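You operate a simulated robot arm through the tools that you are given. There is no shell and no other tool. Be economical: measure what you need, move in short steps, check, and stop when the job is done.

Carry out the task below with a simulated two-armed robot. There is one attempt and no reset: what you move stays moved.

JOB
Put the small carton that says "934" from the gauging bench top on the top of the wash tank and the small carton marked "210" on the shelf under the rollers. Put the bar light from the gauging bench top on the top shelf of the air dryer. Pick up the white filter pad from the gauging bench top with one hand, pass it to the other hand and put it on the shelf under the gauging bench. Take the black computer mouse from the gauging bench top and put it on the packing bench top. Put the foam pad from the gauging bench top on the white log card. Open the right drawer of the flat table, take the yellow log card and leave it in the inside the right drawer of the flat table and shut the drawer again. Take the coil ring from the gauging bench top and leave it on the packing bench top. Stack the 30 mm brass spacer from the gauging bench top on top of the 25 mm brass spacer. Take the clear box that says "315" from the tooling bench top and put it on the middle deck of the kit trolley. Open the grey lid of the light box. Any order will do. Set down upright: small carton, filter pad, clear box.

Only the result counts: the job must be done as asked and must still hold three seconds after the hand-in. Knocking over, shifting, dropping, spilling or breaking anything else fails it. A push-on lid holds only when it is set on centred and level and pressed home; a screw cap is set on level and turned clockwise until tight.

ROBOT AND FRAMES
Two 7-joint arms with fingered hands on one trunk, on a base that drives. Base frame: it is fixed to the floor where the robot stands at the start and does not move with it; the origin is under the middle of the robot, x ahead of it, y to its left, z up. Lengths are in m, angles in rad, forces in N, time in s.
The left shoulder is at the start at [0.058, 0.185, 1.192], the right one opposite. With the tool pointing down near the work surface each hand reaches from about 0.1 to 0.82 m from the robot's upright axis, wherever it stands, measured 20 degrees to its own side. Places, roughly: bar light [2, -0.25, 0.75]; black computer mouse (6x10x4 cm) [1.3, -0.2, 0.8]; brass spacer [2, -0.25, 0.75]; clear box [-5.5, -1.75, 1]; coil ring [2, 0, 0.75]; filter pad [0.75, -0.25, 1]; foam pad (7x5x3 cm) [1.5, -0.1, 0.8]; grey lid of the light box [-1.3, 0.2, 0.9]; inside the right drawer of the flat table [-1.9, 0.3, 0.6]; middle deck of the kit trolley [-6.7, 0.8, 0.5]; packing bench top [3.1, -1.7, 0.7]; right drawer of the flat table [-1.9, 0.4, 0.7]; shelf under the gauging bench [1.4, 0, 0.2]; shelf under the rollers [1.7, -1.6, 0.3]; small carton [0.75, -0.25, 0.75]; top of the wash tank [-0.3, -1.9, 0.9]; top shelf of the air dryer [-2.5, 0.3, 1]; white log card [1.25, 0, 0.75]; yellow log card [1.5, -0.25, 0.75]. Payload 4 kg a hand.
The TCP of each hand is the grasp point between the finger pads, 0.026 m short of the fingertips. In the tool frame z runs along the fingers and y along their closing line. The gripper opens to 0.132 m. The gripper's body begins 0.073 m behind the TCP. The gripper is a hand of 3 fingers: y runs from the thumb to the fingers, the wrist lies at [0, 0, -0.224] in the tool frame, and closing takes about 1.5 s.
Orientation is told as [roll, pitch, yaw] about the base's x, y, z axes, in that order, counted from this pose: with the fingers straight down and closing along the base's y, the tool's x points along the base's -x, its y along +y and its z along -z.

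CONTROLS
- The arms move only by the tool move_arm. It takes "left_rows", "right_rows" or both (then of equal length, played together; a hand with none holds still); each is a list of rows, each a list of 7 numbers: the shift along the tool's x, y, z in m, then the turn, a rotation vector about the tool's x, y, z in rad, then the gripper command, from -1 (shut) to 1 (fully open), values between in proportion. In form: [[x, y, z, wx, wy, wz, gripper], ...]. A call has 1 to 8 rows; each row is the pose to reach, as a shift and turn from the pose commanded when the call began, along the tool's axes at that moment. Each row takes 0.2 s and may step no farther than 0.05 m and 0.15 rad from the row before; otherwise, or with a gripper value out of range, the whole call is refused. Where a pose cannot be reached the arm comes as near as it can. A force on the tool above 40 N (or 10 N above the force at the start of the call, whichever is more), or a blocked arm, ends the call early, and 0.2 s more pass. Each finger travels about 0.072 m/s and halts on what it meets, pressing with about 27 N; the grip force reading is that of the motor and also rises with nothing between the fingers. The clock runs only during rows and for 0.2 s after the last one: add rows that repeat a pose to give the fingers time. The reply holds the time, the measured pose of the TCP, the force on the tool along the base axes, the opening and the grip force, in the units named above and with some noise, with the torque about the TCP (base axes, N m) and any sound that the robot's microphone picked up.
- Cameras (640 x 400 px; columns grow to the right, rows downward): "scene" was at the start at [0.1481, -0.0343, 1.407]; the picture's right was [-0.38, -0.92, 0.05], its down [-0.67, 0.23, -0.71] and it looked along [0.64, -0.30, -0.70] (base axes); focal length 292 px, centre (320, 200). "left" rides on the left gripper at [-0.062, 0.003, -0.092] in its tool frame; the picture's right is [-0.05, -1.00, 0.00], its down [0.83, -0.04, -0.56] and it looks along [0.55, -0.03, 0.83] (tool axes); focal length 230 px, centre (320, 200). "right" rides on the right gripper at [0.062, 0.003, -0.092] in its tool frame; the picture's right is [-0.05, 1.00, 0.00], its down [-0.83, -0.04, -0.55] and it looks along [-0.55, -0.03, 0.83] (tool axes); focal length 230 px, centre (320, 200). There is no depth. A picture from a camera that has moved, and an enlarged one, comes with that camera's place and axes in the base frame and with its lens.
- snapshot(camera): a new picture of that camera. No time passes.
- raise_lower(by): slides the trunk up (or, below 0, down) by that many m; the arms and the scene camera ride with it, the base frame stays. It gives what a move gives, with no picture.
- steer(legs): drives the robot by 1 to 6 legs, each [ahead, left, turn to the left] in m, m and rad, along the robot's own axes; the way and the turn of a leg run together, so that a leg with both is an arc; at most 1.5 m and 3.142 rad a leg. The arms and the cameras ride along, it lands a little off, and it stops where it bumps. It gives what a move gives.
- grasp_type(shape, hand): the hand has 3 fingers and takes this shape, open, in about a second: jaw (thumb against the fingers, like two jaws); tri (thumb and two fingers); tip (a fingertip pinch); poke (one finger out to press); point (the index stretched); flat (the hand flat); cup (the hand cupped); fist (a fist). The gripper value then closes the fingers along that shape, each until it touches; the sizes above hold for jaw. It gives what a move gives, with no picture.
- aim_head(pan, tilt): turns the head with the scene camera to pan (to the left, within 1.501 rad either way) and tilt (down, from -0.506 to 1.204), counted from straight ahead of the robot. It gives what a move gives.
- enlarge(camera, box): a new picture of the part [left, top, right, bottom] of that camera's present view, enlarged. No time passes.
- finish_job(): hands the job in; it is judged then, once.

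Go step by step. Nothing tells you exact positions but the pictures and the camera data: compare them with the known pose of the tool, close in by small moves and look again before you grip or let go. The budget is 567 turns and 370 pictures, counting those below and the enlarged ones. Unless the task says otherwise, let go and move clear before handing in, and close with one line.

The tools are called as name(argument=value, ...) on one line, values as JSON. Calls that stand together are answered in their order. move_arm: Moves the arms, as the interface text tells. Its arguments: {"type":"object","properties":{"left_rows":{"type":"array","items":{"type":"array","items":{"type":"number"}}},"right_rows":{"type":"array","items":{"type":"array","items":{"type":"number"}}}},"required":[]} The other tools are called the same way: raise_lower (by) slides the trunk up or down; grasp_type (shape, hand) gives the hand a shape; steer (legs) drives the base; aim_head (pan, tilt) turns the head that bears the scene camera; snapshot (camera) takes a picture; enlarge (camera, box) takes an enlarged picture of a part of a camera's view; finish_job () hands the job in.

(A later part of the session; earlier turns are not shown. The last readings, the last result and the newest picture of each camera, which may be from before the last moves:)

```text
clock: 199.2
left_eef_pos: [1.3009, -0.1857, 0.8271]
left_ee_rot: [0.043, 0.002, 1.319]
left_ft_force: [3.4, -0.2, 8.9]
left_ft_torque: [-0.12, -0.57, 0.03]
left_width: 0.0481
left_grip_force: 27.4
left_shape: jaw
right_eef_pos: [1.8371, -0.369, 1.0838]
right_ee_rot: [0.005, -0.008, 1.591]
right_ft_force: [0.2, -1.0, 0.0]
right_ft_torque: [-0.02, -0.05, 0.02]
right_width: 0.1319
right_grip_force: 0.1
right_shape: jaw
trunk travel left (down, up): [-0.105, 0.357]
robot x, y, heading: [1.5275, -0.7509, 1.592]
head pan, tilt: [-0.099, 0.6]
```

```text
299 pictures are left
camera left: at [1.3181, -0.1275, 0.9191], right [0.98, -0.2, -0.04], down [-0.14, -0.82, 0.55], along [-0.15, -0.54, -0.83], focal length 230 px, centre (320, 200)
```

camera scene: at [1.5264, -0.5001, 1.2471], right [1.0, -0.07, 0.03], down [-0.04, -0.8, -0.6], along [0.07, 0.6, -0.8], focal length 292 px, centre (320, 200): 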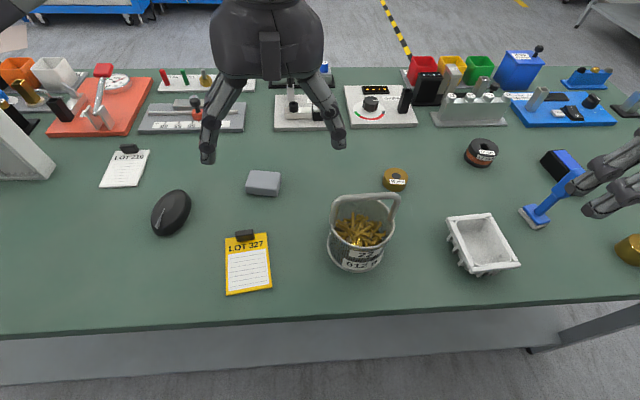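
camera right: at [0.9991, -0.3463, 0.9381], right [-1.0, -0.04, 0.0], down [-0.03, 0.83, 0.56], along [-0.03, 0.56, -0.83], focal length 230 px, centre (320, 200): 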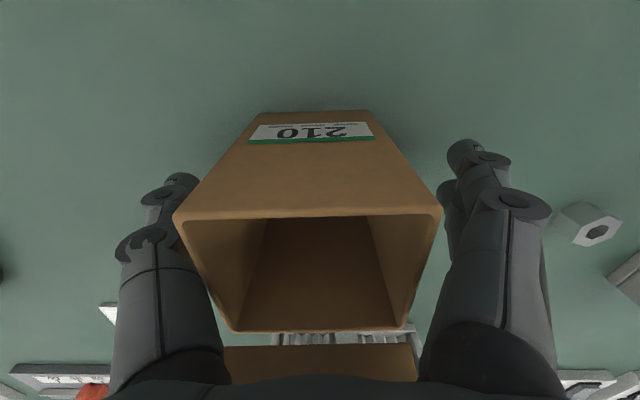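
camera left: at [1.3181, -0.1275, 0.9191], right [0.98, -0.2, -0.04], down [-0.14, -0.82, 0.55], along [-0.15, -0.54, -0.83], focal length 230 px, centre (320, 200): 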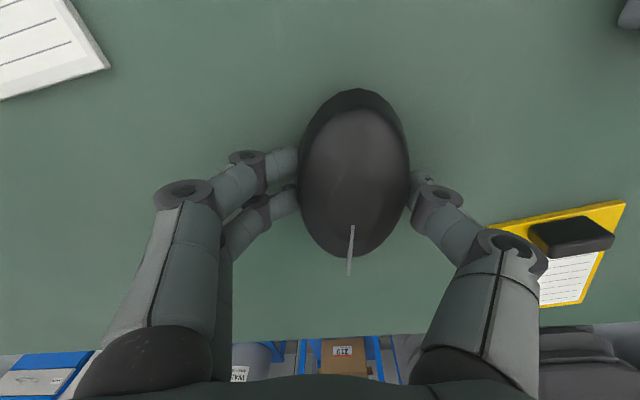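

move_arm(left_rows=[[0, 0, -0.04, 0, 0, 0, -1], [0, 0, -0.08, 0, 0, 0, -1], [0, 0, -0.12, 0, 0, 0, -1], [0, 0, -0.16, 0, 0, 0, -1], [0.04, 0, -0.18, 0, 0, 0, -1], [0.08, 0, -0.2, 0, 0, 0, -1], [0.12, 0, -0.22, 0, 0, 0, -1]])

snapshot(camera="scene")

```text
clock: 200.8
left_eef_pos: [1.2805, -0.3056, 1.0482]
left_ee_rot: [0.044, -0.004, 1.32]
left_ft_force: [0.6, -0.1, -1.4]
left_ft_torque: [0.01, 0.02, -0.04]
left_width: 0.0478
left_grip_force: 27.1
left_shape: jaw
right_eef_pos: [1.8362, -0.3698, 1.0846]
right_ee_rot: [0.006, -0.01, 1.59]
right_ft_force: [0.0, -0.6, -0.3]
right_ft_torque: [0.01, 0.02, 0.01]
right_width: 0.1319
right_grip_force: 0.0
right_shape: jaw
trunk travel left (down, up): [-0.105, 0.357]
robot x, y, heading: [1.5237, -0.7519, 1.591]
head pan, tilt: [-0.099, 0.6]
```

```text
298 pictures are left
camera scene: at [1.526, -0.5018, 1.2477], right [1.0, -0.07, 0.03], down [-0.04, -0.8, -0.6], along [0.07, 0.6, -0.8], focal length 292 px, centre (320, 200)
```

scene: 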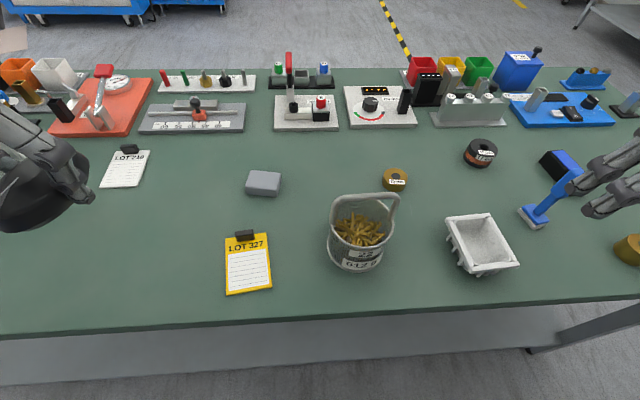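

Mouse held. Shift right and bring the right hand over the coil ring.

steer(legs=[[0, -0.25, -0.02]])

snapshot(camera="scene")

snapshot(camera="right")

```text
clock: 202.6
left_eef_pos: [1.5346, -0.2973, 1.0472]
left_ee_rot: [0.043, 0.001, 1.305]
left_ft_force: [0.0, 0.0, -0.6]
left_ft_torque: [0.0, 0.03, 0.03]
left_width: 0.048
left_grip_force: 27.3
left_shape: jaw
right_eef_pos: [2.0904, -0.3698, 1.083]
right_ee_rot: [0.006, -0.01, 1.576]
right_ft_force: [0.1, 0.0, 0.5]
right_ft_torque: [-0.01, -0.02, 0.01]
right_width: 0.1318
right_grip_force: 0.0
right_shape: jaw
trunk travel left (down, up): [-0.105, 0.357]
robot x, y, heading: [1.7736, -0.7455, 1.579]
head pan, tilt: [-0.099, 0.6]
```

```text
297 pictures are left
camera scene: at [1.7781, -0.496, 1.2471], right [1.0, -0.09, 0.03], down [-0.05, -0.8, -0.6], along [0.08, 0.6, -0.8], focal length 292 px, centre (320, 200)
```

scene: 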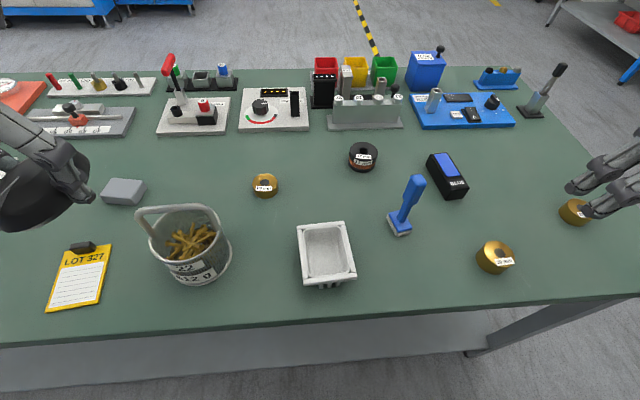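

```text
296 pictures are left
camera right: at [2.087, -0.4317, 1.1751], right [-1.0, 0.05, 0.01], down [0.04, 0.83, 0.56], along [0.02, 0.56, -0.83], focal length 230 px, centre (320, 200)
```

right: 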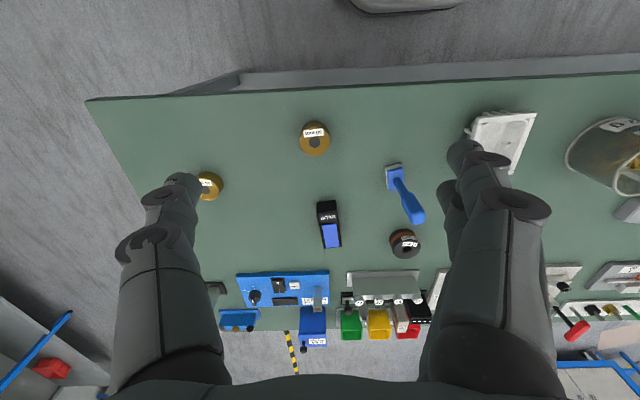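

move_arm(right_rows=[[-0.042, 0.024, 0, 0, 0, 0, 1], [-0.084, 0.048, 0, 0, 0, 0, 1], [-0.126, 0.072, 0, 0, 0, 0, 1], [-0.168, 0.096, 0, 0, 0, 0, 1], [-0.21, 0.12, 0, 0, 0, 0, 1], [-0.252, 0.144, 0, 0, 0, 0, 1], [-0.29, 0.165, 0, 0, 0, 0, 1], [-0.305, 0.169, 0.03, 0, 0, 0, 1]])

snapshot(camera="right")

```text
clock: 204.4
left_eef_pos: [1.5342, -0.2975, 1.047]
left_ee_rot: [0.042, 0.0, 1.306]
left_ft_force: [0.6, 0.0, -0.8]
left_ft_torque: [0.0, 0.02, 0.0]
left_width: 0.0482
left_grip_force: 27.1
left_shape: jaw
right_eef_pos: [1.9499, -0.0892, 1.0509]
right_ee_rot: [0.004, -0.006, 1.577]
right_ft_force: [0.5, 0.2, 0.3]
right_ft_torque: [0.01, 0.03, 0.03]
right_width: 0.132
right_grip_force: 0.1
right_shape: jaw
right hand out of reach, approached as far as the arm can: row 7, 8
trunk travel left (down, up): [-0.105, 0.357]
robot x, y, heading: [1.7747, -0.7497, 1.583]
head pan, tilt: [-0.099, 0.6]
```

```text
295 pictures are left
camera right: at [1.9462, -0.1529, 1.1424], right [-1.0, 0.05, 0.01], down [0.04, 0.83, 0.56], along [0.02, 0.56, -0.83], focal length 230 px, centre (320, 200)
```

right: 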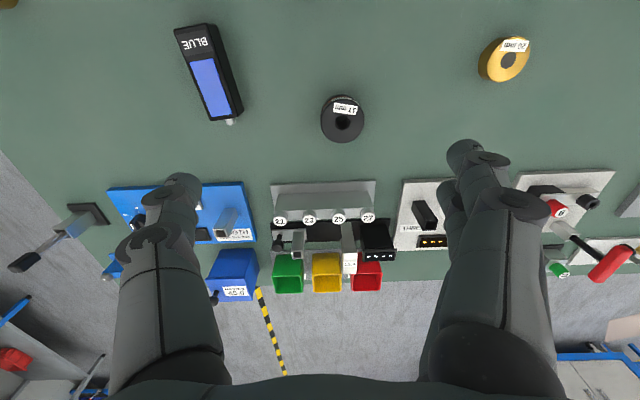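

steer(legs=[[0.09, 0, 0]])

snapshot(camera="right")

```text
clock: 205.5
left_eef_pos: [1.5339, -0.2067, 1.0478]
left_ee_rot: [0.041, 0.0, 1.306]
left_ft_force: [-0.3, -0.9, -0.8]
left_ft_torque: [-0.01, -0.02, 0.0]
left_width: 0.0481
left_grip_force: 27.2
left_shape: jaw
right_eef_pos: [1.9486, 0.0003, 1.0499]
right_ee_rot: [0.006, -0.007, 1.575]
right_ft_force: [-1.1, -0.2, 0.3]
right_ft_torque: [-0.04, 0.01, 0.0]
right_width: 0.1319
right_grip_force: 0.0
right_shape: jaw
trunk travel left (down, up): [-0.105, 0.357]
robot x, y, heading: [1.7743, -0.6624, 1.575]
head pan, tilt: [-0.099, 0.6]
```

```text
294 pictures are left
camera right: at [1.945, -0.0623, 1.1425], right [-1.0, 0.05, 0.01], down [0.04, 0.83, 0.56], along [0.02, 0.56, -0.83], focal length 230 px, centre (320, 200)
```

right: 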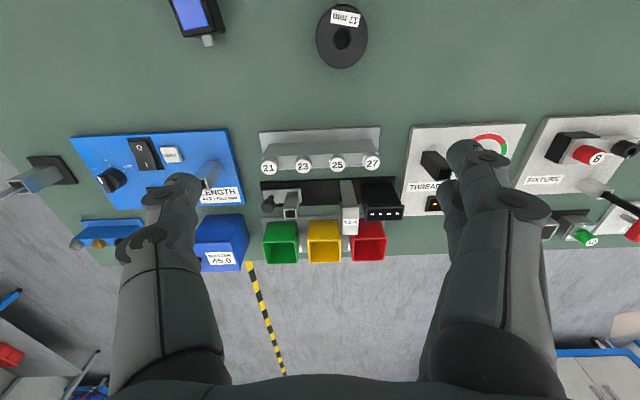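

move_arm(right_rows=[[0.035, 0.015, 0, 0, 0, 0, 1], [0.069, 0.031, 0.01, 0, 0, 0, 1], [0.069, 0.031, 0.05, 0, 0, 0, 1], [0.069, 0.031, 0.09, 0, 0, 0, 1], [0.069, 0.031, 0.12, 0, 0, 0, 1]])

snapshot(camera="right")

```text
clock: 206.7
left_eef_pos: [1.5342, -0.206, 1.047]
left_ee_rot: [0.041, 0.001, 1.306]
left_ft_force: [0.1, 0.5, -0.3]
left_ft_torque: [0.01, 0.01, 0.04]
left_width: 0.0482
left_grip_force: 26.6
left_shape: jaw
right_eef_pos: [1.9152, -0.0674, 0.9292]
right_ee_rot: [0.005, -0.008, 1.575]
right_ft_force: [0.6, -0.1, -0.5]
right_ft_torque: [-0.02, -0.02, 0.01]
right_width: 0.1323
right_grip_force: 0.1
right_shape: jaw
trunk travel left (down, up): [-0.105, 0.357]
robot x, y, heading: [1.7727, -0.6617, 1.581]
head pan, tilt: [-0.099, 0.6]
```

```text
293 pictures are left
camera right: at [1.913, -0.1305, 1.021], right [-1.0, 0.05, 0.01], down [0.04, 0.83, 0.56], along [0.02, 0.56, -0.83], focal length 230 px, centre (320, 200)
```

right: 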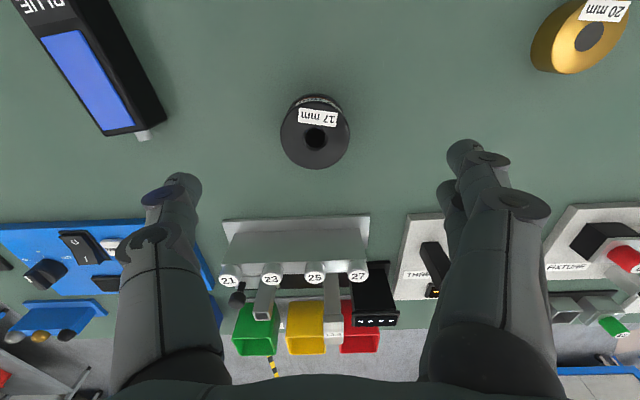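

move_arm(right_rows=[[0, -0.002, 0.04, 0, 0, 0, 1], [0, -0.002, 0.08, 0, 0, 0, 0.6], [0, -0.002, 0.098, 0, 0, 0, 0.4], [0, -0.002, 0.098, 0, 0, 0, 0], [0, -0.002, 0.098, 0, 0, 0, -1], [0, -0.002, 0.098, 0, 0, 0, -1], [0, -0.002, 0.098, 0, 0, 0, -1], [0, -0.002, 0.098, 0, 0, 0, -1]])

snapshot(camera="right")

```text
clock: 208.5
left_eef_pos: [1.5333, -0.2074, 1.0469]
left_ee_rot: [0.042, -0.002, 1.305]
left_ft_force: [0.1, -0.4, -1.0]
left_ft_torque: [-0.01, 0.03, 0.03]
left_width: 0.0481
left_grip_force: 27.3
left_shape: jaw
right_eef_pos: [1.9191, -0.0682, 0.8317]
right_ee_rot: [0.005, -0.005, 1.576]
right_ft_force: [-0.5, -0.3, -0.7]
right_ft_torque: [0.01, 0.02, 0.01]
right_width: 0.0486
right_grip_force: 26.9
right_shape: jaw
trunk travel left (down, up): [-0.105, 0.357]
robot x, y, heading: [1.7734, -0.6598, 1.578]
head pan, tilt: [-0.099, 0.6]
```

```text
292 pictures are left
camera right: at [1.916, -0.1306, 0.9236], right [-1.0, 0.05, 0.01], down [0.04, 0.83, 0.56], along [0.02, 0.56, -0.83], focal length 230 px, centre (320, 200)
```

right: 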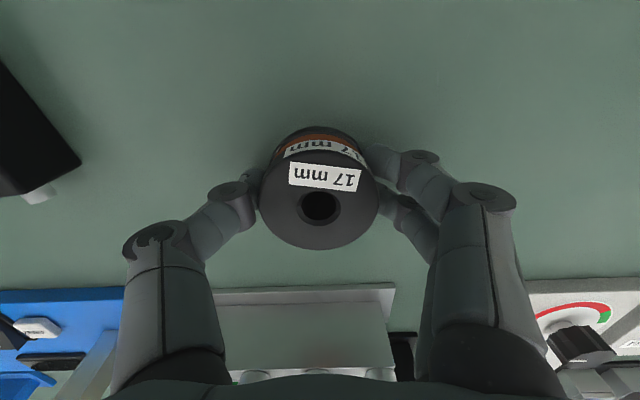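

move_arm(right_rows=[[0, 0, -0.04, 0, 0, 0, -1], [0, 0, -0.08, 0, 0, 0, -1], [0, 0, -0.12, 0, 0, 0, -1], [0, 0, -0.16, 0, 0, 0, -1], [0.03, -0.01, -0.2, 0, 0, 0, -1], [0.07, -0.03, -0.22, 0, 0, 0, -1], [0.115, -0.05, -0.22, 0, 0, 0, -1], [0.16, -0.07, -0.22, 0, 0, 0, -1]])

steer(legs=[[-0.25, 0, 0], [0, 0, -1.57], [1.2, 0, 0], [0, 0, -1.57]])

aim_head(pan=0, tilt=0.5)

snapshot(camera="scene")

```text
refused: row 5 steps farther than a row can; nothing moved
```

```text
clock: 222.0
left_eef_pos: [3.4788, -1.0381, 1.0488]
left_ee_rot: [0.041, -0.009, -1.071]
left_ft_force: [-0.5, -0.1, -1.7]
left_ft_torque: [-0.01, 0.01, 0.0]
left_width: 0.0481
left_grip_force: 26.8
left_shape: jaw
right_eef_pos: [3.2997, -1.3968, 0.841]
right_ee_rot: [-0.003, -0.024, -0.774]
right_ft_force: [-0.5, -0.2, -2.1]
right_ft_torque: [0.02, 0.05, 0.0]
right_width: 0.0483
right_grip_force: 27.3
right_shape: jaw
trunk travel left (down, up): [-0.105, 0.357]
robot x, y, heading: [2.9926, -0.8869, -0.793]
head pan, tilt: [-0.099, 0.6]
stopped in leg 4: the robot was blocked; the commanded pose is now the measured one
```

```text
clock: 222.7
left_eef_pos: [3.479, -1.0369, 1.0482]
left_ee_rot: [0.037, -0.011, -1.07]
left_ft_force: [-1.2, 0.4, -1.0]
left_ft_torque: [0.0, 0.04, -0.03]
left_width: 0.048
left_grip_force: 27.3
left_shape: jaw
right_eef_pos: [3.2988, -1.3983, 0.8404]
right_ee_rot: [-0.005, -0.024, -0.778]
right_ft_force: [0.5, 0.6, -2.1]
right_ft_torque: [0.0, 0.0, -0.02]
right_width: 0.0485
right_grip_force: 26.9
right_shape: jaw
trunk travel left (down, up): [-0.105, 0.357]
robot x, y, heading: [2.9935, -0.8888, -0.8]
head pan, tilt: [0.0, 0.499]
```

```text
291 pictures are left
camera scene: at [3.1722, -1.0613, 1.2567], right [-0.72, -0.7, 0.01], down [-0.51, 0.52, -0.68], along [0.47, -0.49, -0.73], focal length 292 px, centre (320, 200)
```

scene: 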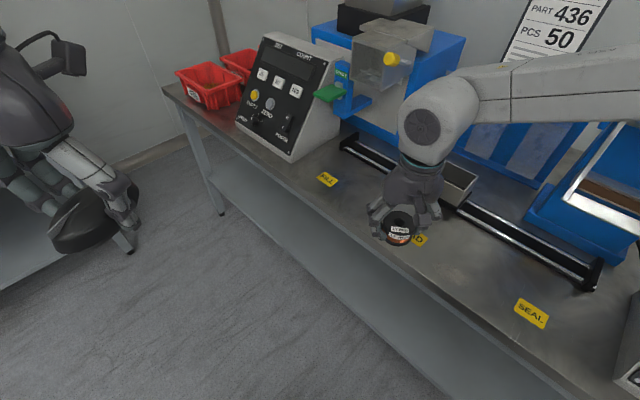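

I made a mistake: the lift was refused but the drive ran. I must check later whether anything on the gauging bench was touched. First see what blocks me here.

snapshot(camera="right")

snapshot(camera="left")

```text
290 pictures are left
camera right: at [3.256, -1.3513, 0.9319], right [0.74, 0.67, 0.0], down [0.55, -0.6, 0.57], along [0.38, -0.43, -0.82], focal length 230 px, centre (320, 200)
```

right: 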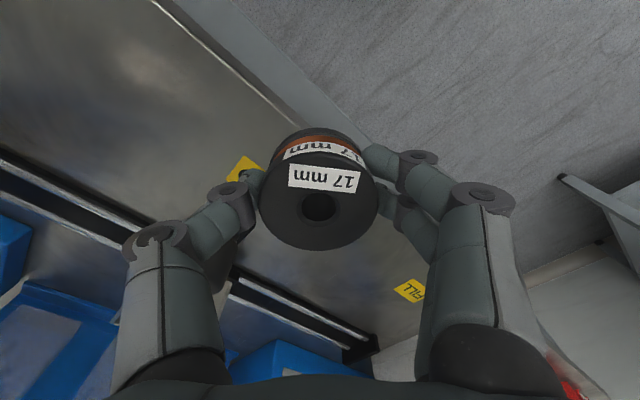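

```text
289 pictures are left
camera left: at [3.509, -1.0912, 1.1419], right [-0.85, -0.52, -0.04], down [-0.46, 0.7, 0.55], along [-0.26, 0.48, -0.84], focal length 230 px, centre (320, 200)
```

left: 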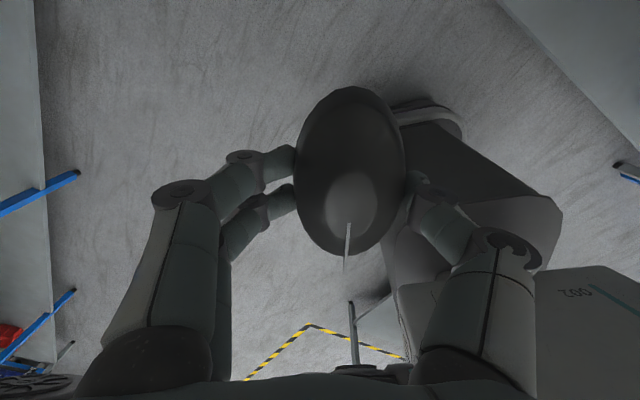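

move_arm(right_rows=[[0, 0, -0.04, 0, 0, 0, -1], [0, 0, -0.08, 0, 0, 0, -1], [0, 0, -0.12, 0, 0, 0, -1], [0, 0, -0.15, 0, 0, 0, -1]])

snapshot(camera="right")

snapshot(camera="scene")

```text
clock: 223.7
left_eef_pos: [3.4782, -1.0471, 1.0476]
left_ee_rot: [0.043, -0.003, -1.072]
left_ft_force: [0.3, -0.4, -0.6]
left_ft_torque: [0.0, -0.01, 0.01]
left_width: 0.0478
left_grip_force: 26.8
left_shape: jaw
right_eef_pos: [3.2954, -1.4064, 0.9842]
right_ee_rot: [0.004, -0.011, -0.781]
right_ft_force: [-0.4, -0.5, -2.2]
right_ft_torque: [0.0, 0.01, -0.02]
right_width: 0.0486
right_grip_force: 26.8
right_shape: jaw
trunk travel left (down, up): [-0.105, 0.357]
robot x, y, heading: [2.993, -0.8835, -0.8]
head pan, tilt: [0.0, 0.499]
```

```text
288 pictures are left
camera right: at [3.2514, -1.3594, 1.076], right [0.74, 0.67, 0.0], down [0.55, -0.61, 0.57], along [0.38, -0.42, -0.82], focal length 230 px, centre (320, 200)
```

right: 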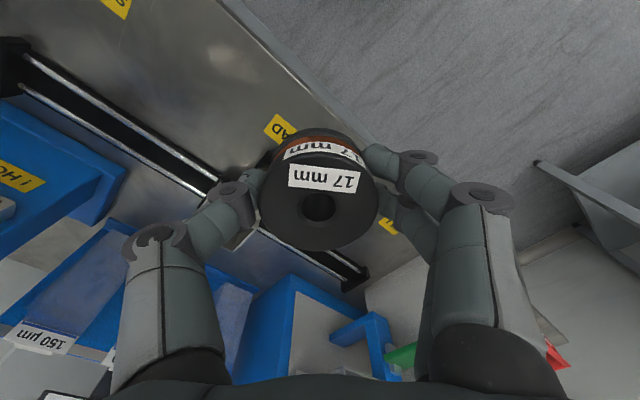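

```text
287 pictures are left
camera scene: at [3.1712, -1.0735, 1.2547], right [-0.72, -0.7, 0.0], down [-0.51, 0.53, -0.68], along [0.47, -0.49, -0.73], focal length 292 px, centre (320, 200)
```

scene: 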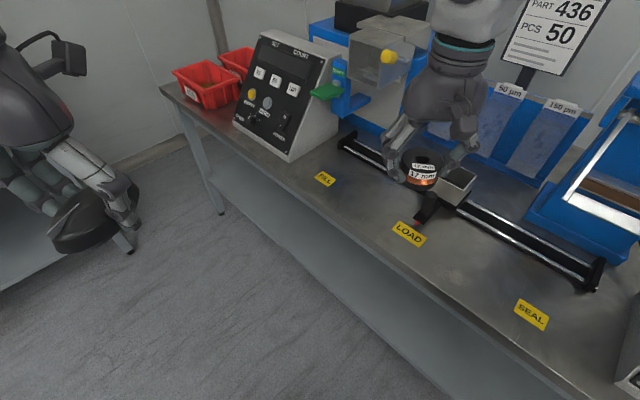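

Strip labelled FILL/LOAD/SEAL at the bench front is free (z≈0.735). I back slightly and finish turning to face it.

steer(legs=[[-0.1, 0.1, 0], [0, 0, -0.77]])

snapshot(camera="scene")

```text
clock: 227.1
left_eef_pos: [3.2331, -1.1991, 1.0475]
left_ee_rot: [0.041, 0.001, -1.839]
left_ft_force: [0.1, -0.2, -0.3]
left_ft_torque: [0.0, -0.01, -0.06]
left_width: 0.0478
left_grip_force: 27.2
left_shape: jaw
right_eef_pos: [2.853, -1.3286, 0.9844]
right_ee_rot: [0.005, -0.013, -1.551]
right_ft_force: [-0.8, -0.1, -2.0]
right_ft_torque: [0.0, -0.02, 0.03]
right_width: 0.0483
right_grip_force: 27.0
right_shape: jaw
trunk travel left (down, up): [-0.105, 0.357]
robot x, y, heading: [2.9938, -0.7463, -1.572]
head pan, tilt: [0.0, 0.499]
```

```text
286 pictures are left
camera scene: at [2.9937, -1.0066, 1.2547], right [-1.0, 0.0, 0.0], down [0.0, 0.73, -0.68], along [0.0, -0.68, -0.73], focal length 292 px, centre (320, 200)
```

scene: 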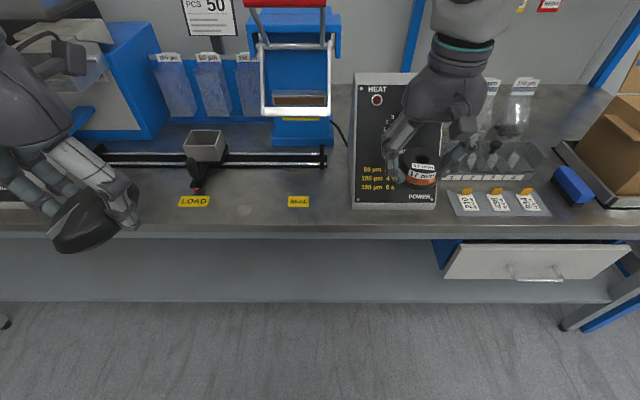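

steer(legs=[[0.1, 0.31, 0]])

snapshot(camera="scene")

snapshot(camera="right")

```text
clock: 229.2
left_eef_pos: [3.5444, -1.3004, 1.0476]
left_ee_rot: [0.043, -0.003, -1.839]
left_ft_force: [-0.1, -0.3, 0.0]
left_ft_torque: [-0.01, -0.02, -0.02]
left_width: 0.0477
left_grip_force: 27.5
left_shape: jaw
right_eef_pos: [3.1649, -1.4303, 0.9856]
right_ee_rot: [0.002, -0.014, -1.552]
right_ft_force: [-0.4, 0.0, -2.6]
right_ft_torque: [0.0, -0.01, -0.03]
right_width: 0.0484
right_grip_force: 26.9
right_shape: jaw
trunk travel left (down, up): [-0.105, 0.357]
robot x, y, heading: [3.3078, -0.8513, -1.571]
head pan, tilt: [0.0, 0.499]
```

```text
285 pictures are left
camera scene: at [3.3064, -1.1076, 1.2547], right [-1.0, 0.0, 0.0], down [0.0, 0.73, -0.68], along [0.0, -0.68, -0.73], focal length 292 px, centre (320, 200)
```

scene: 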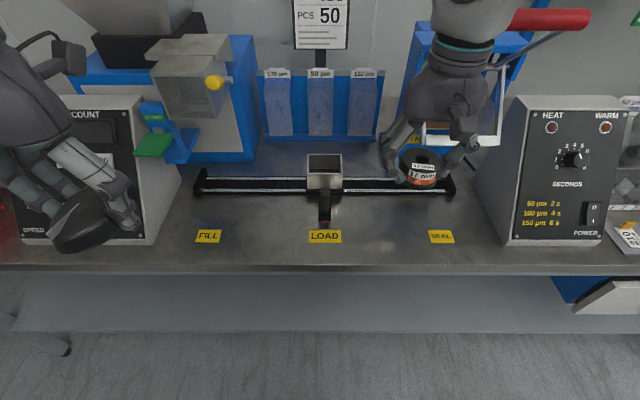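

```text
284 pictures are left
camera right: at [3.165, -1.3672, 1.0759], right [1.0, -0.03, 0.0], down [-0.03, -0.82, 0.57], along [-0.02, -0.57, -0.82], focal length 230 px, centre (320, 200)
```

right: 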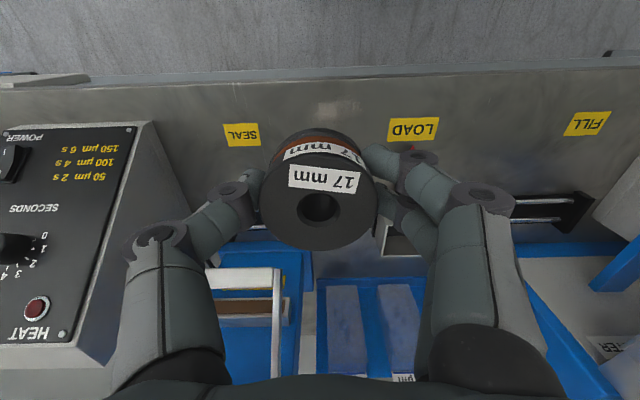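

move_arm(right_rows=[[-0.02, 0, 0.02, 0, 0, 0, -1], [-0.035, 0, 0.06, 0, 0, 0, -1], [-0.035, 0, 0.1, 0, 0, 0, -1], [-0.035, 0, 0.14, 0, 0, 0, -1], [-0.035, 0, 0.17, 0, 0, 0, -1], [-0.035, 0, 0.185, 0, 0, 0, -1], [-0.035, 0, 0.195, 0, 0, 0, -1]])

snapshot(camera="right")

```text
clock: 231.0
left_eef_pos: [3.5465, -1.2941, 1.0455]
left_ee_rot: [0.043, -0.006, -1.841]
left_ft_force: [-0.5, -0.6, -1.3]
left_ft_torque: [-0.02, -0.09, 0.0]
left_width: 0.0478
left_grip_force: 26.9
left_shape: jaw
right_eef_pos: [3.1781, -1.493, 0.8418]
right_ee_rot: [0.037, -0.119, -1.559]
right_ft_force: [0.2, 0.6, -3.1]
right_ft_torque: [0.0, 0.0, -0.03]
right_width: 0.0481
right_grip_force: 27.3
right_shape: jaw
trunk travel left (down, up): [-0.105, 0.357]
robot x, y, heading: [3.3098, -0.8508, -1.573]
head pan, tilt: [0.0, 0.499]
stopped in row 7 (right hand): the arm was blocked; the commanded pose is now the measured one
```

```text
283 pictures are left
camera right: at [3.177, -1.4202, 0.9255], right [1.0, -0.04, 0.04], down [-0.06, -0.76, 0.65], along [0.01, -0.65, -0.76], focal length 230 px, centre (320, 200)
```

right: 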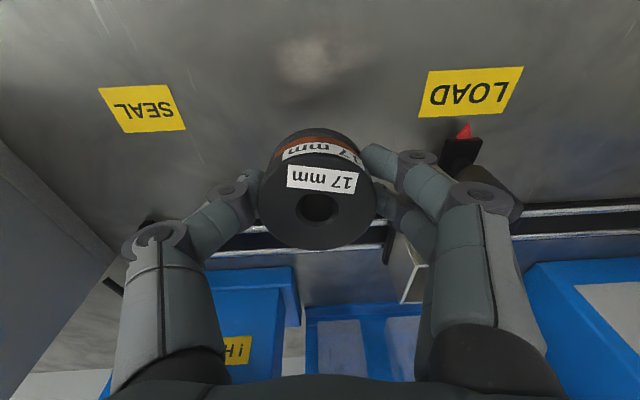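

The arm (not the tool) is blocked. I go back up and look at the elbow.

move_arm(right_rows=[[0.01, 0, -0.04, 0, 0.05, 0, -1], [0.02, 0, -0.08, 0, 0.1, 0, -1], [0.02, 0, -0.1, 0, 0.119, 0, -1]])

aim_head(pan=-0.6, tilt=0.8)

snapshot(camera="scene")

```text
clock: 231.8
left_eef_pos: [3.545, -1.302, 1.0462]
left_ee_rot: [0.042, -0.001, -1.839]
left_ft_force: [1.5, 0.0, -0.4]
left_ft_torque: [-0.01, -0.02, 0.02]
left_width: 0.048
left_grip_force: 27.6
left_shape: jaw
right_eef_pos: [3.1691, -1.4659, 0.9236]
right_ee_rot: [0.029, 0.03, -1.562]
right_ft_force: [-0.7, -1.0, -3.1]
right_ft_torque: [0.01, 0.0, 0.0]
right_width: 0.0477
right_grip_force: 27.4
right_shape: jaw
trunk travel left (down, up): [-0.105, 0.357]
robot x, y, heading: [3.3089, -0.8487, -1.567]
head pan, tilt: [0.0, 0.499]
```

```text
clock: 232.8
left_eef_pos: [3.547, -1.3025, 1.0464]
left_ee_rot: [0.041, -0.002, -1.839]
left_ft_force: [0.6, 1.2, -1.1]
left_ft_torque: [0.02, -0.02, 0.02]
left_width: 0.048
left_grip_force: 27.0
left_shape: jaw
right_eef_pos: [3.1684, -1.4658, 0.9249]
right_ee_rot: [0.029, 0.028, -1.56]
right_ft_force: [0.2, -0.3, -2.0]
right_ft_torque: [0.03, -0.02, -0.01]
right_width: 0.0478
right_grip_force: 27.2
right_shape: jaw
trunk travel left (down, up): [-0.105, 0.357]
robot x, y, heading: [3.3097, -0.8508, -1.57]
head pan, tilt: [-0.6, 0.799]
```

```text
282 pictures are left
camera scene: at [3.2611, -1.0782, 1.2379], right [-0.83, 0.53, 0.18], down [0.4, 0.78, -0.47], along [-0.39, -0.32, -0.86], focal length 292 px, centre (320, 200)
```

scene: 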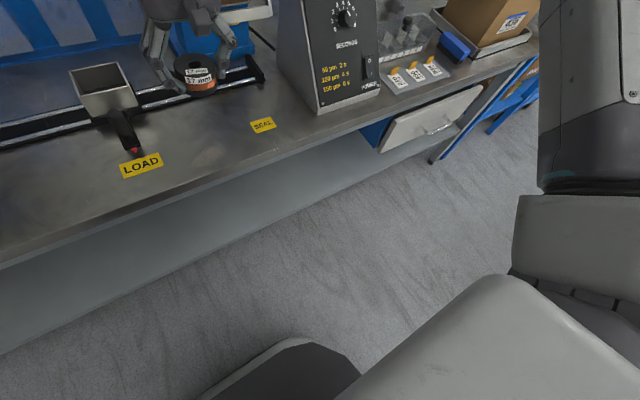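

The forearm fouls the heat box. I'll place the coil farther left (between LOAD and FILL) instead.

move_arm(right_rows=[[0.02, 0, -0.04, 0, 0, 0, -1], [0.04, 0, -0.08, 0, 0, 0, -1], [0.04, 0, -0.1, 0, 0, 0, -1]])

steer(legs=[[0, 0.24, 0]])

snapshot(camera="right")

```text
clock: 233.6
left_eef_pos: [3.5461, -1.3029, 1.046]
left_ee_rot: [0.042, -0.001, -1.84]
left_ft_force: [-0.1, 0.8, 0.2]
left_ft_torque: [0.04, 0.0, 0.0]
left_width: 0.0476
left_grip_force: 27.1
left_shape: jaw
right_eef_pos: [3.164, -1.4286, 1.0253]
right_ee_rot: [0.029, 0.03, -1.56]
right_ft_force: [-0.5, 0.1, -2.6]
right_ft_torque: [0.02, -0.02, 0.01]
right_width: 0.0481
right_grip_force: 26.9
right_shape: jaw
trunk travel left (down, up): [-0.105, 0.357]
robot x, y, heading: [3.306, -0.8493, -1.56]
head pan, tilt: [-0.6, 0.799]
```

```text
clock: 235.4
left_eef_pos: [3.7852, -1.3005, 1.0468]
left_ee_rot: [0.042, -0.003, -1.84]
left_ft_force: [-0.1, -0.3, -1.4]
left_ft_torque: [0.01, -0.01, 0.01]
left_width: 0.0477
left_grip_force: 26.9
left_shape: jaw
right_eef_pos: [3.4043, -1.4272, 1.0262]
right_ee_rot: [0.026, 0.027, -1.562]
right_ft_force: [0.4, 0.7, -2.8]
right_ft_torque: [0.02, 0.02, 0.02]
right_width: 0.0481
right_grip_force: 27.3
right_shape: jaw
trunk travel left (down, up): [-0.105, 0.357]
robot x, y, heading: [3.5523, -0.8481, -1.566]
head pan, tilt: [-0.6, 0.799]
```

```text
281 pictures are left
camera right: at [3.4037, -1.3686, 1.1198], right [1.0, -0.04, 0.03], down [-0.05, -0.85, 0.53], along [0.0, -0.53, -0.85], focal length 230 px, centre (320, 200)
```

right: 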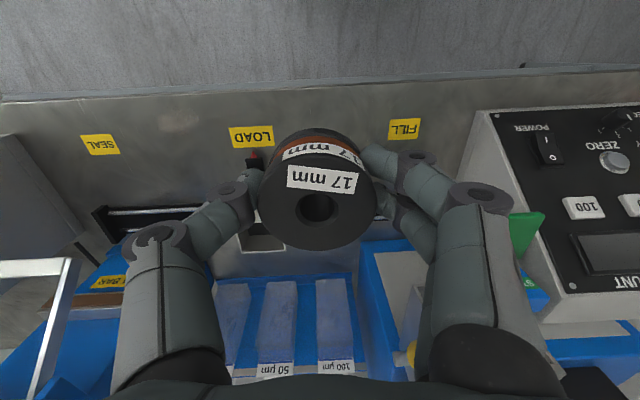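

move_arm(right_rows=[[-0.02, 0.0, 0.03, 0, -0.015, 0, -1], [-0.038, 0.005, 0.07, 0, -0.025, 0, -1], [-0.038, 0.005, 0.11, 0, -0.025, 0, -1], [-0.038, 0.005, 0.15, 0, -0.025, 0, -1], [-0.038, 0.005, 0.19, 0, -0.025, 0, -1], [-0.038, 0.005, 0.22, 0, -0.025, 0, -1], [-0.038, 0.005, 0.235, 0, -0.025, 0, -1]])

snapshot(camera="right")

```text
clock: 237.0
left_eef_pos: [3.7845, -1.3015, 1.0476]
left_ee_rot: [0.042, -0.002, -1.842]
left_ft_force: [-0.4, 0.0, -0.4]
left_ft_torque: [0.04, -0.01, 0.01]
left_width: 0.0481
left_grip_force: 27.0
left_shape: jaw
right_eef_pos: [3.4154, -1.4575, 0.7896]
right_ee_rot: [0.029, 0.005, -1.561]
right_ft_force: [0.4, 0.7, -2.6]
right_ft_torque: [0.01, 0.0, -0.02]
right_width: 0.0482
right_grip_force: 27.0
right_shape: jaw
trunk travel left (down, up): [-0.105, 0.357]
robot x, y, heading: [3.5468, -0.8458, -1.571]
head pan, tilt: [-0.6, 0.799]
```

```text
280 pictures are left
camera right: at [3.4145, -1.3967, 0.8819], right [1.0, -0.04, 0.03], down [-0.05, -0.83, 0.55], along [0.0, -0.55, -0.83], focal length 230 px, centre (320, 200)
```

right: 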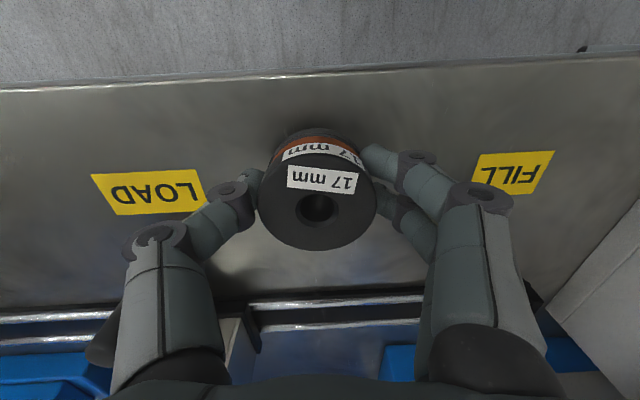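

move_arm(right_rows=[[0, 0, 0.004, 0, 0, 0, -1], [0, 0, 0.008, 0, 0, 0, -1], [0, 0, 0.011, 0, 0, 0, -1], [0, 0, 0.014, 0, 0, 0, -1], [0, 0, 0.017, 0, 0, 0, -1], [0, 0, 0.02, 0, 0, 0, -1]])

```text
clock: 238.4
left_eef_pos: [3.7844, -1.3001, 1.0472]
left_ee_rot: [0.045, -0.004, -1.841]
left_ft_force: [-0.5, -0.1, -0.5]
left_ft_torque: [0.03, -0.01, 0.01]
left_width: 0.0478
left_grip_force: 27.0
left_shape: jaw
right_eef_pos: [3.4174, -1.4583, 0.7716]
right_ee_rot: [0.03, -0.001, -1.56]
right_ft_force: [-2.0, 0.7, 8.9]
right_ft_torque: [0.01, 0.38, -0.06]
right_width: 0.0482
right_grip_force: 27.2
right_shape: jaw
trunk travel left (down, up): [-0.105, 0.357]
robot x, y, heading: [3.5488, -0.8454, -1.572]
head pan, tilt: [-0.6, 0.799]
```

Contact felt. Release gently and lift.

move_arm(right_rows=[[0, 0, 0, 0, 0, 0, -0.2], [0, 0, 0, 0, 0, 0, 0.0], [0, 0, 0, 0, 0, 0, 0.1], [0, 0, -0.02, 0, 0, 0, 0.1], [0, 0, -0.06, 0, 0, 0, 0.1], [0, 0, -0.1, 0, 0, 0, 0.1], [0, 0, -0.15, 0, 0, 0, 0.1], [0, 0, -0.2, 0, 0, 0, 0.1]])

snapshot(camera="right")

```text
clock: 240.2
left_eef_pos: [3.7836, -1.2992, 1.0477]
left_ee_rot: [0.043, -0.002, -1.841]
left_ft_force: [0.6, 0.4, -1.0]
left_ft_torque: [0.0, -0.02, 0.02]
left_width: 0.0481
left_grip_force: 26.8
left_shape: jaw
right_eef_pos: [3.4097, -1.4557, 0.9709]
right_ee_rot: [0.03, 0.004, -1.562]
right_ft_force: [-0.1, 0.3, -0.2]
right_ft_torque: [-0.03, 0.01, -0.04]
right_width: 0.0719
right_grip_force: 0.1
right_shape: jaw
trunk travel left (down, up): [-0.105, 0.357]
robot x, y, heading: [3.5463, -0.8507, -1.567]
head pan, tilt: [-0.6, 0.799]
```

```text
279 pictures are left
camera right: at [3.4095, -1.3949, 1.0642], right [1.0, -0.04, 0.03], down [-0.05, -0.83, 0.55], along [0.0, -0.55, -0.83], focal length 230 px, centre (320, 200)
```

right: 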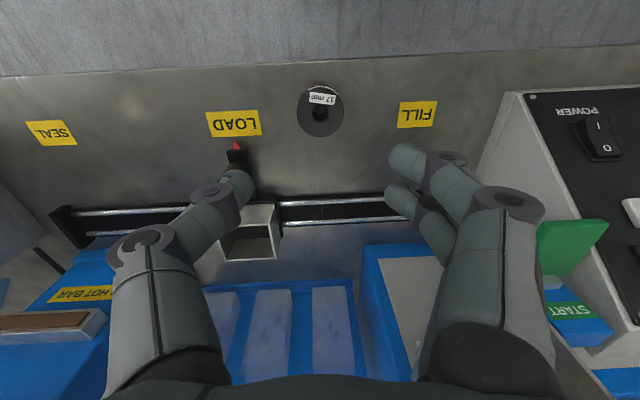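

move_arm(right_rows=[[0.02, 0, -0.04, 0, 0, 0, 0.5], [0.05, 0, -0.08, 0, 0, 0, 1], [0.09, 0, -0.1, 0, 0, 0, 1], [0.13, -0.01, -0.12, 0, 0, 0, 1], [0.17, -0.03, -0.14, 0, 0, 0, 1], [0.2, -0.06, -0.15, 0, 0, 0, 1], [0.22, -0.09, -0.15, 0, 0, 0, 1]])

aim_head(pan=0.2, tilt=0.6)

```text
clock: 241.8
left_eef_pos: [3.7846, -1.3005, 1.0474]
left_ee_rot: [0.045, -0.002, -1.841]
left_ft_force: [0.6, -0.8, -1.1]
left_ft_torque: [0.02, -0.03, -0.01]
left_width: 0.0478
left_grip_force: 26.9
left_shape: jaw
right_eef_pos: [3.3143, -1.2402, 1.1206]
right_ee_rot: [0.031, 0.002, -1.562]
right_ft_force: [-0.7, -0.6, -0.4]
right_ft_torque: [-0.02, -0.03, -0.07]
right_width: 0.132
right_grip_force: 0.0
right_shape: jaw
trunk travel left (down, up): [-0.105, 0.357]
robot x, y, heading: [3.5487, -0.8484, -1.57]
head pan, tilt: [-0.6, 0.799]
```

```text
clock: 242.9
left_eef_pos: [3.7841, -1.3007, 1.0474]
left_ee_rot: [0.04, -0.003, -1.842]
left_ft_force: [-0.2, -0.7, -1.1]
left_ft_torque: [0.07, -0.01, -0.05]
left_width: 0.0481
left_grip_force: 26.7
left_shape: jaw
right_eef_pos: [3.3155, -1.2418, 1.1189]
right_ee_rot: [0.029, 0.004, -1.562]
right_ft_force: [0.5, 0.1, 0.1]
right_ft_torque: [0.01, -0.01, 0.0]
right_width: 0.1319
right_grip_force: 0.1
right_shape: jaw
trunk travel left (down, up): [-0.105, 0.357]
robot x, y, heading: [3.5478, -0.8463, -1.568]
head pan, tilt: [0.201, 0.6]
```

steer(legs=[[0, -0.6, 0]])

snapshot(camera="scene")

```text
clock: 246.3
left_eef_pos: [3.1785, -1.3022, 1.0471]
left_ee_rot: [0.043, 0.0, -1.841]
left_ft_force: [0.3, -0.7, -1.0]
left_ft_torque: [-0.01, -0.01, 0.02]
left_width: 0.0477
left_grip_force: 27.3
left_shape: jaw
right_eef_pos: [2.709, -1.2421, 1.1175]
right_ee_rot: [0.03, 0.005, -1.562]
right_ft_force: [-0.1, 0.3, 1.3]
right_ft_torque: [-0.02, 0.01, -0.01]
right_width: 0.1318
right_grip_force: 0.1
right_shape: jaw
trunk travel left (down, up): [-0.105, 0.357]
robot x, y, heading: [2.9383, -0.8487, -1.573]
head pan, tilt: [0.201, 0.6]
```

```text
278 pictures are left
camera scene: at [2.9568, -1.1023, 1.2476], right [-0.98, -0.19, -0.06], down [-0.11, 0.79, -0.61], along [0.17, -0.59, -0.79], focal length 292 px, centre (320, 200)
```

scene: 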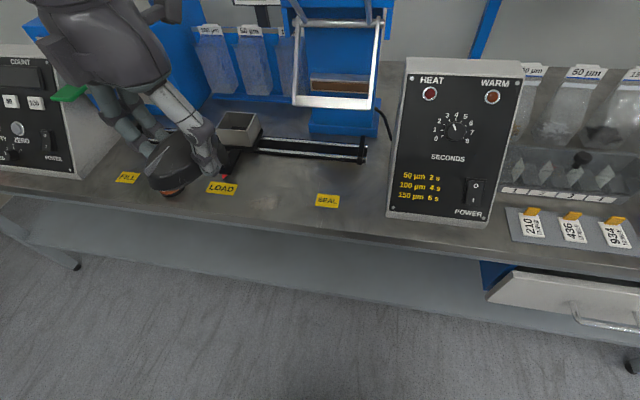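

move_arm(left_rows=[[-0.045, 0.008, 0, 0, 0, 0, -1], [-0.09, 0.016, 0, 0, 0, 0, -1], [-0.13, 0.024, 0.02, 0, 0, 0, -1], [-0.161, 0.03, 0.05, 0, 0, 0, -1], [-0.161, 0.03, 0.1, 0, 0, 0, -1], [-0.161, 0.03, 0.15, 0, 0, 0, -1], [-0.161, 0.03, 0.2, 0, 0, 0, -1], [-0.161, 0.03, 0.24, 0, 0, 0, -1]])

snapshot(camera="left")

snapshot(camera="scene")

```text
clock: 248.1
left_eef_pos: [3.1738, -1.4681, 0.8093]
left_ee_rot: [0.043, -0.003, -1.844]
left_ft_force: [0.1, -0.4, -1.1]
left_ft_torque: [0.0, 0.01, -0.03]
left_width: 0.0479
left_grip_force: 26.9
left_shape: jaw
right_eef_pos: [2.7097, -1.2422, 1.117]
right_ee_rot: [0.03, 0.004, -1.562]
right_ft_force: [0.9, -0.5, -0.3]
right_ft_torque: [-0.02, 0.0, 0.03]
right_width: 0.1321
right_grip_force: 0.1
right_shape: jaw
trunk travel left (down, up): [-0.105, 0.357]
robot x, y, heading: [2.9437, -0.8481, -1.572]
head pan, tilt: [0.201, 0.6]
```

```text
277 pictures are left
camera left: at [3.1571, -1.5284, 0.9014], right [-0.98, 0.22, -0.04], down [0.16, 0.82, 0.55], along [0.15, 0.53, -0.83], focal length 230 px, centre (320, 200)
```

left: 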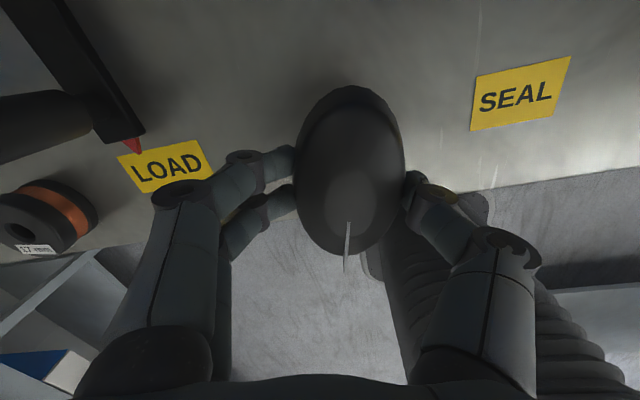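

```text
276 pictures are left
camera scene: at [2.9574, -1.1029, 1.2474], right [-0.98, -0.19, -0.06], down [-0.11, 0.79, -0.61], along [0.17, -0.59, -0.79], focal length 292 px, centre (320, 200)
```

scene: 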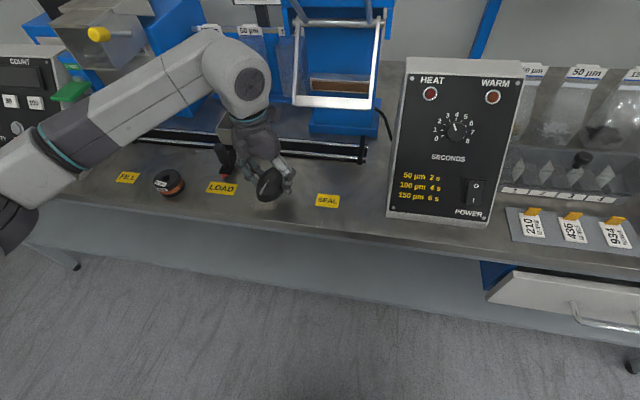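

move_arm(left_rows=[[-0.015, 0, 0, 0, 0, 0, -1], [-0.03, 0, 0.008, 0, 0, 0, -1], [-0.03, 0, 0.016, 0, 0, 0, -1], [-0.03, 0, 0.024, 0, 0, 0, -1], [-0.03, 0, 0.03, 0, 0, 0, -1], [-0.03, 0, 0.034, 0, 0, 0, -1], [-0.03, 0, 0.038, 0, 0, 0, -1]])

```text
clock: 249.7
left_eef_pos: [3.1684, -1.4976, 0.7711]
left_ee_rot: [0.043, -0.002, -1.842]
left_ft_force: [0.4, 0.2, -0.6]
left_ft_torque: [0.0, -0.01, -0.01]
left_width: 0.0478
left_grip_force: 27.2
left_shape: jaw
right_eef_pos: [2.7091, -1.2427, 1.118]
right_ee_rot: [0.029, 0.002, -1.561]
right_ft_force: [0.4, 0.4, 0.4]
right_ft_torque: [0.01, 0.05, -0.05]
right_width: 0.1319
right_grip_force: 0.1
right_shape: jaw
trunk travel left (down, up): [-0.105, 0.357]
robot x, y, heading: [2.9427, -0.8512, -1.574]
head pan, tilt: [0.201, 0.6]
```

move_arm(left_rows=[[0, 0, 0.003, 0, 0, 0, -1], [0, 0, 0.006, 0, 0, 0, -1], [0, 0, 0.009, 0, 0, 0, -1], [0, 0, 0.012, 0, 0, 0, -1]])

enlarge(camera="scene", box=[150, 120, 350, 240])

```text
clock: 250.7
left_eef_pos: [3.1673, -1.4978, 0.7682]
left_ee_rot: [0.042, -0.012, -1.842]
left_ft_force: [3.8, -1.8, 39.8]
left_ft_torque: [0.57, 1.67, 0.03]
left_width: 0.0479
left_grip_force: 26.5
left_shape: jaw
right_eef_pos: [2.7077, -1.2385, 1.121]
right_ee_rot: [0.029, -0.002, -1.561]
right_ft_force: [-0.3, 0.4, 0.3]
right_ft_torque: [0.01, 0.01, -0.04]
right_width: 0.1321
right_grip_force: 0.0
right_shape: jaw
trunk travel left (down, up): [-0.105, 0.357]
robot x, y, heading: [2.9435, -0.8503, -1.571]
head pan, tilt: [0.201, 0.6]
```

```text
3.20 times, centred on (250, 180) of scene
camera zoom: at [2.9563, -1.098, 1.2494], right [-0.98, -0.19, -0.06], down [-0.11, 0.78, -0.61], along [0.17, -0.59, -0.79], focal length 935 px, centre (544, 264)
```

zoom: 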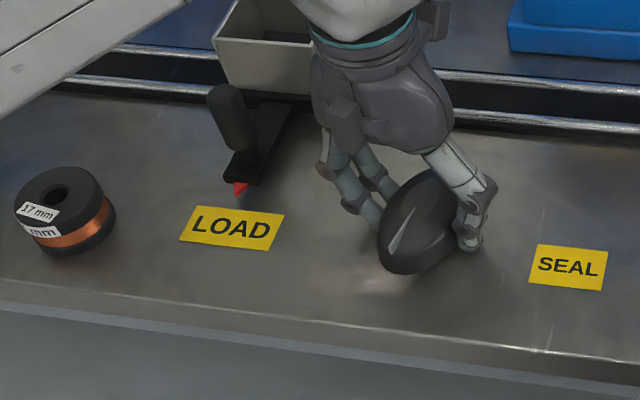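

move_arm(left_rows=[[0, 0, -0.005, 0, 0, 0, -1], [0, 0, -0.006, 0, 0, 0, 0], [0, 0, -0.006, 0, 0, 0, 0.2], [0, 0, -0.006, 0, 0, 0, 0.2], [0, 0, -0.04, 0, 0, 0, 0.2], [0, 0, -0.08, 0, 0, 0, 0.2], [0, 0, -0.13, 0, 0, 0, 0.2], [0, 0, -0.18, 0, 0, 0, 0.2]])

enlarge(camera="scene", box=[100, 90, 350, 240])

```text
clock: 252.5
left_eef_pos: [3.1597, -1.4946, 0.9428]
left_ee_rot: [0.041, -0.009, -1.843]
left_ft_force: [-0.1, -0.1, 0.5]
left_ft_torque: [-0.02, -0.02, -0.01]
left_width: 0.0788
left_grip_force: 0.2
left_shape: jaw
right_eef_pos: [2.7089, -1.2405, 1.1197]
right_ee_rot: [0.029, 0.0, -1.562]
right_ft_force: [-0.2, 0.4, 0.3]
right_ft_torque: [0.02, -0.01, 0.02]
right_width: 0.1318
right_grip_force: 0.0
right_shape: jaw
trunk travel left (down, up): [-0.105, 0.357]
robot x, y, heading: [2.9417, -0.8517, -1.573]
head pan, tilt: [0.201, 0.6]
```

```text
2.56 times, centred on (225, 165) of scene
camera zoom: at [2.9571, -1.1007, 1.2489], right [-0.98, -0.19, -0.06], down [-0.11, 0.79, -0.61], along [0.17, -0.59, -0.79], focal length 748 px, centre (563, 290)
```

zoom: 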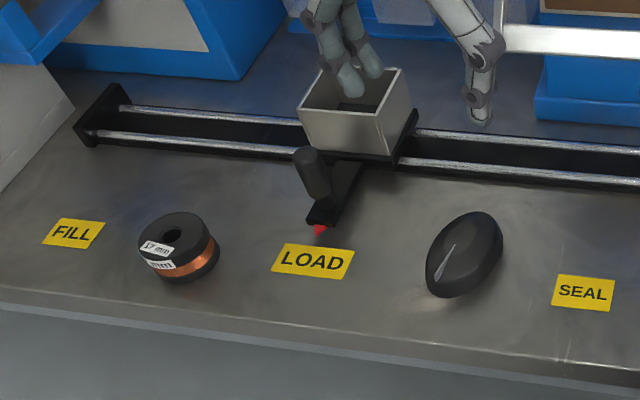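

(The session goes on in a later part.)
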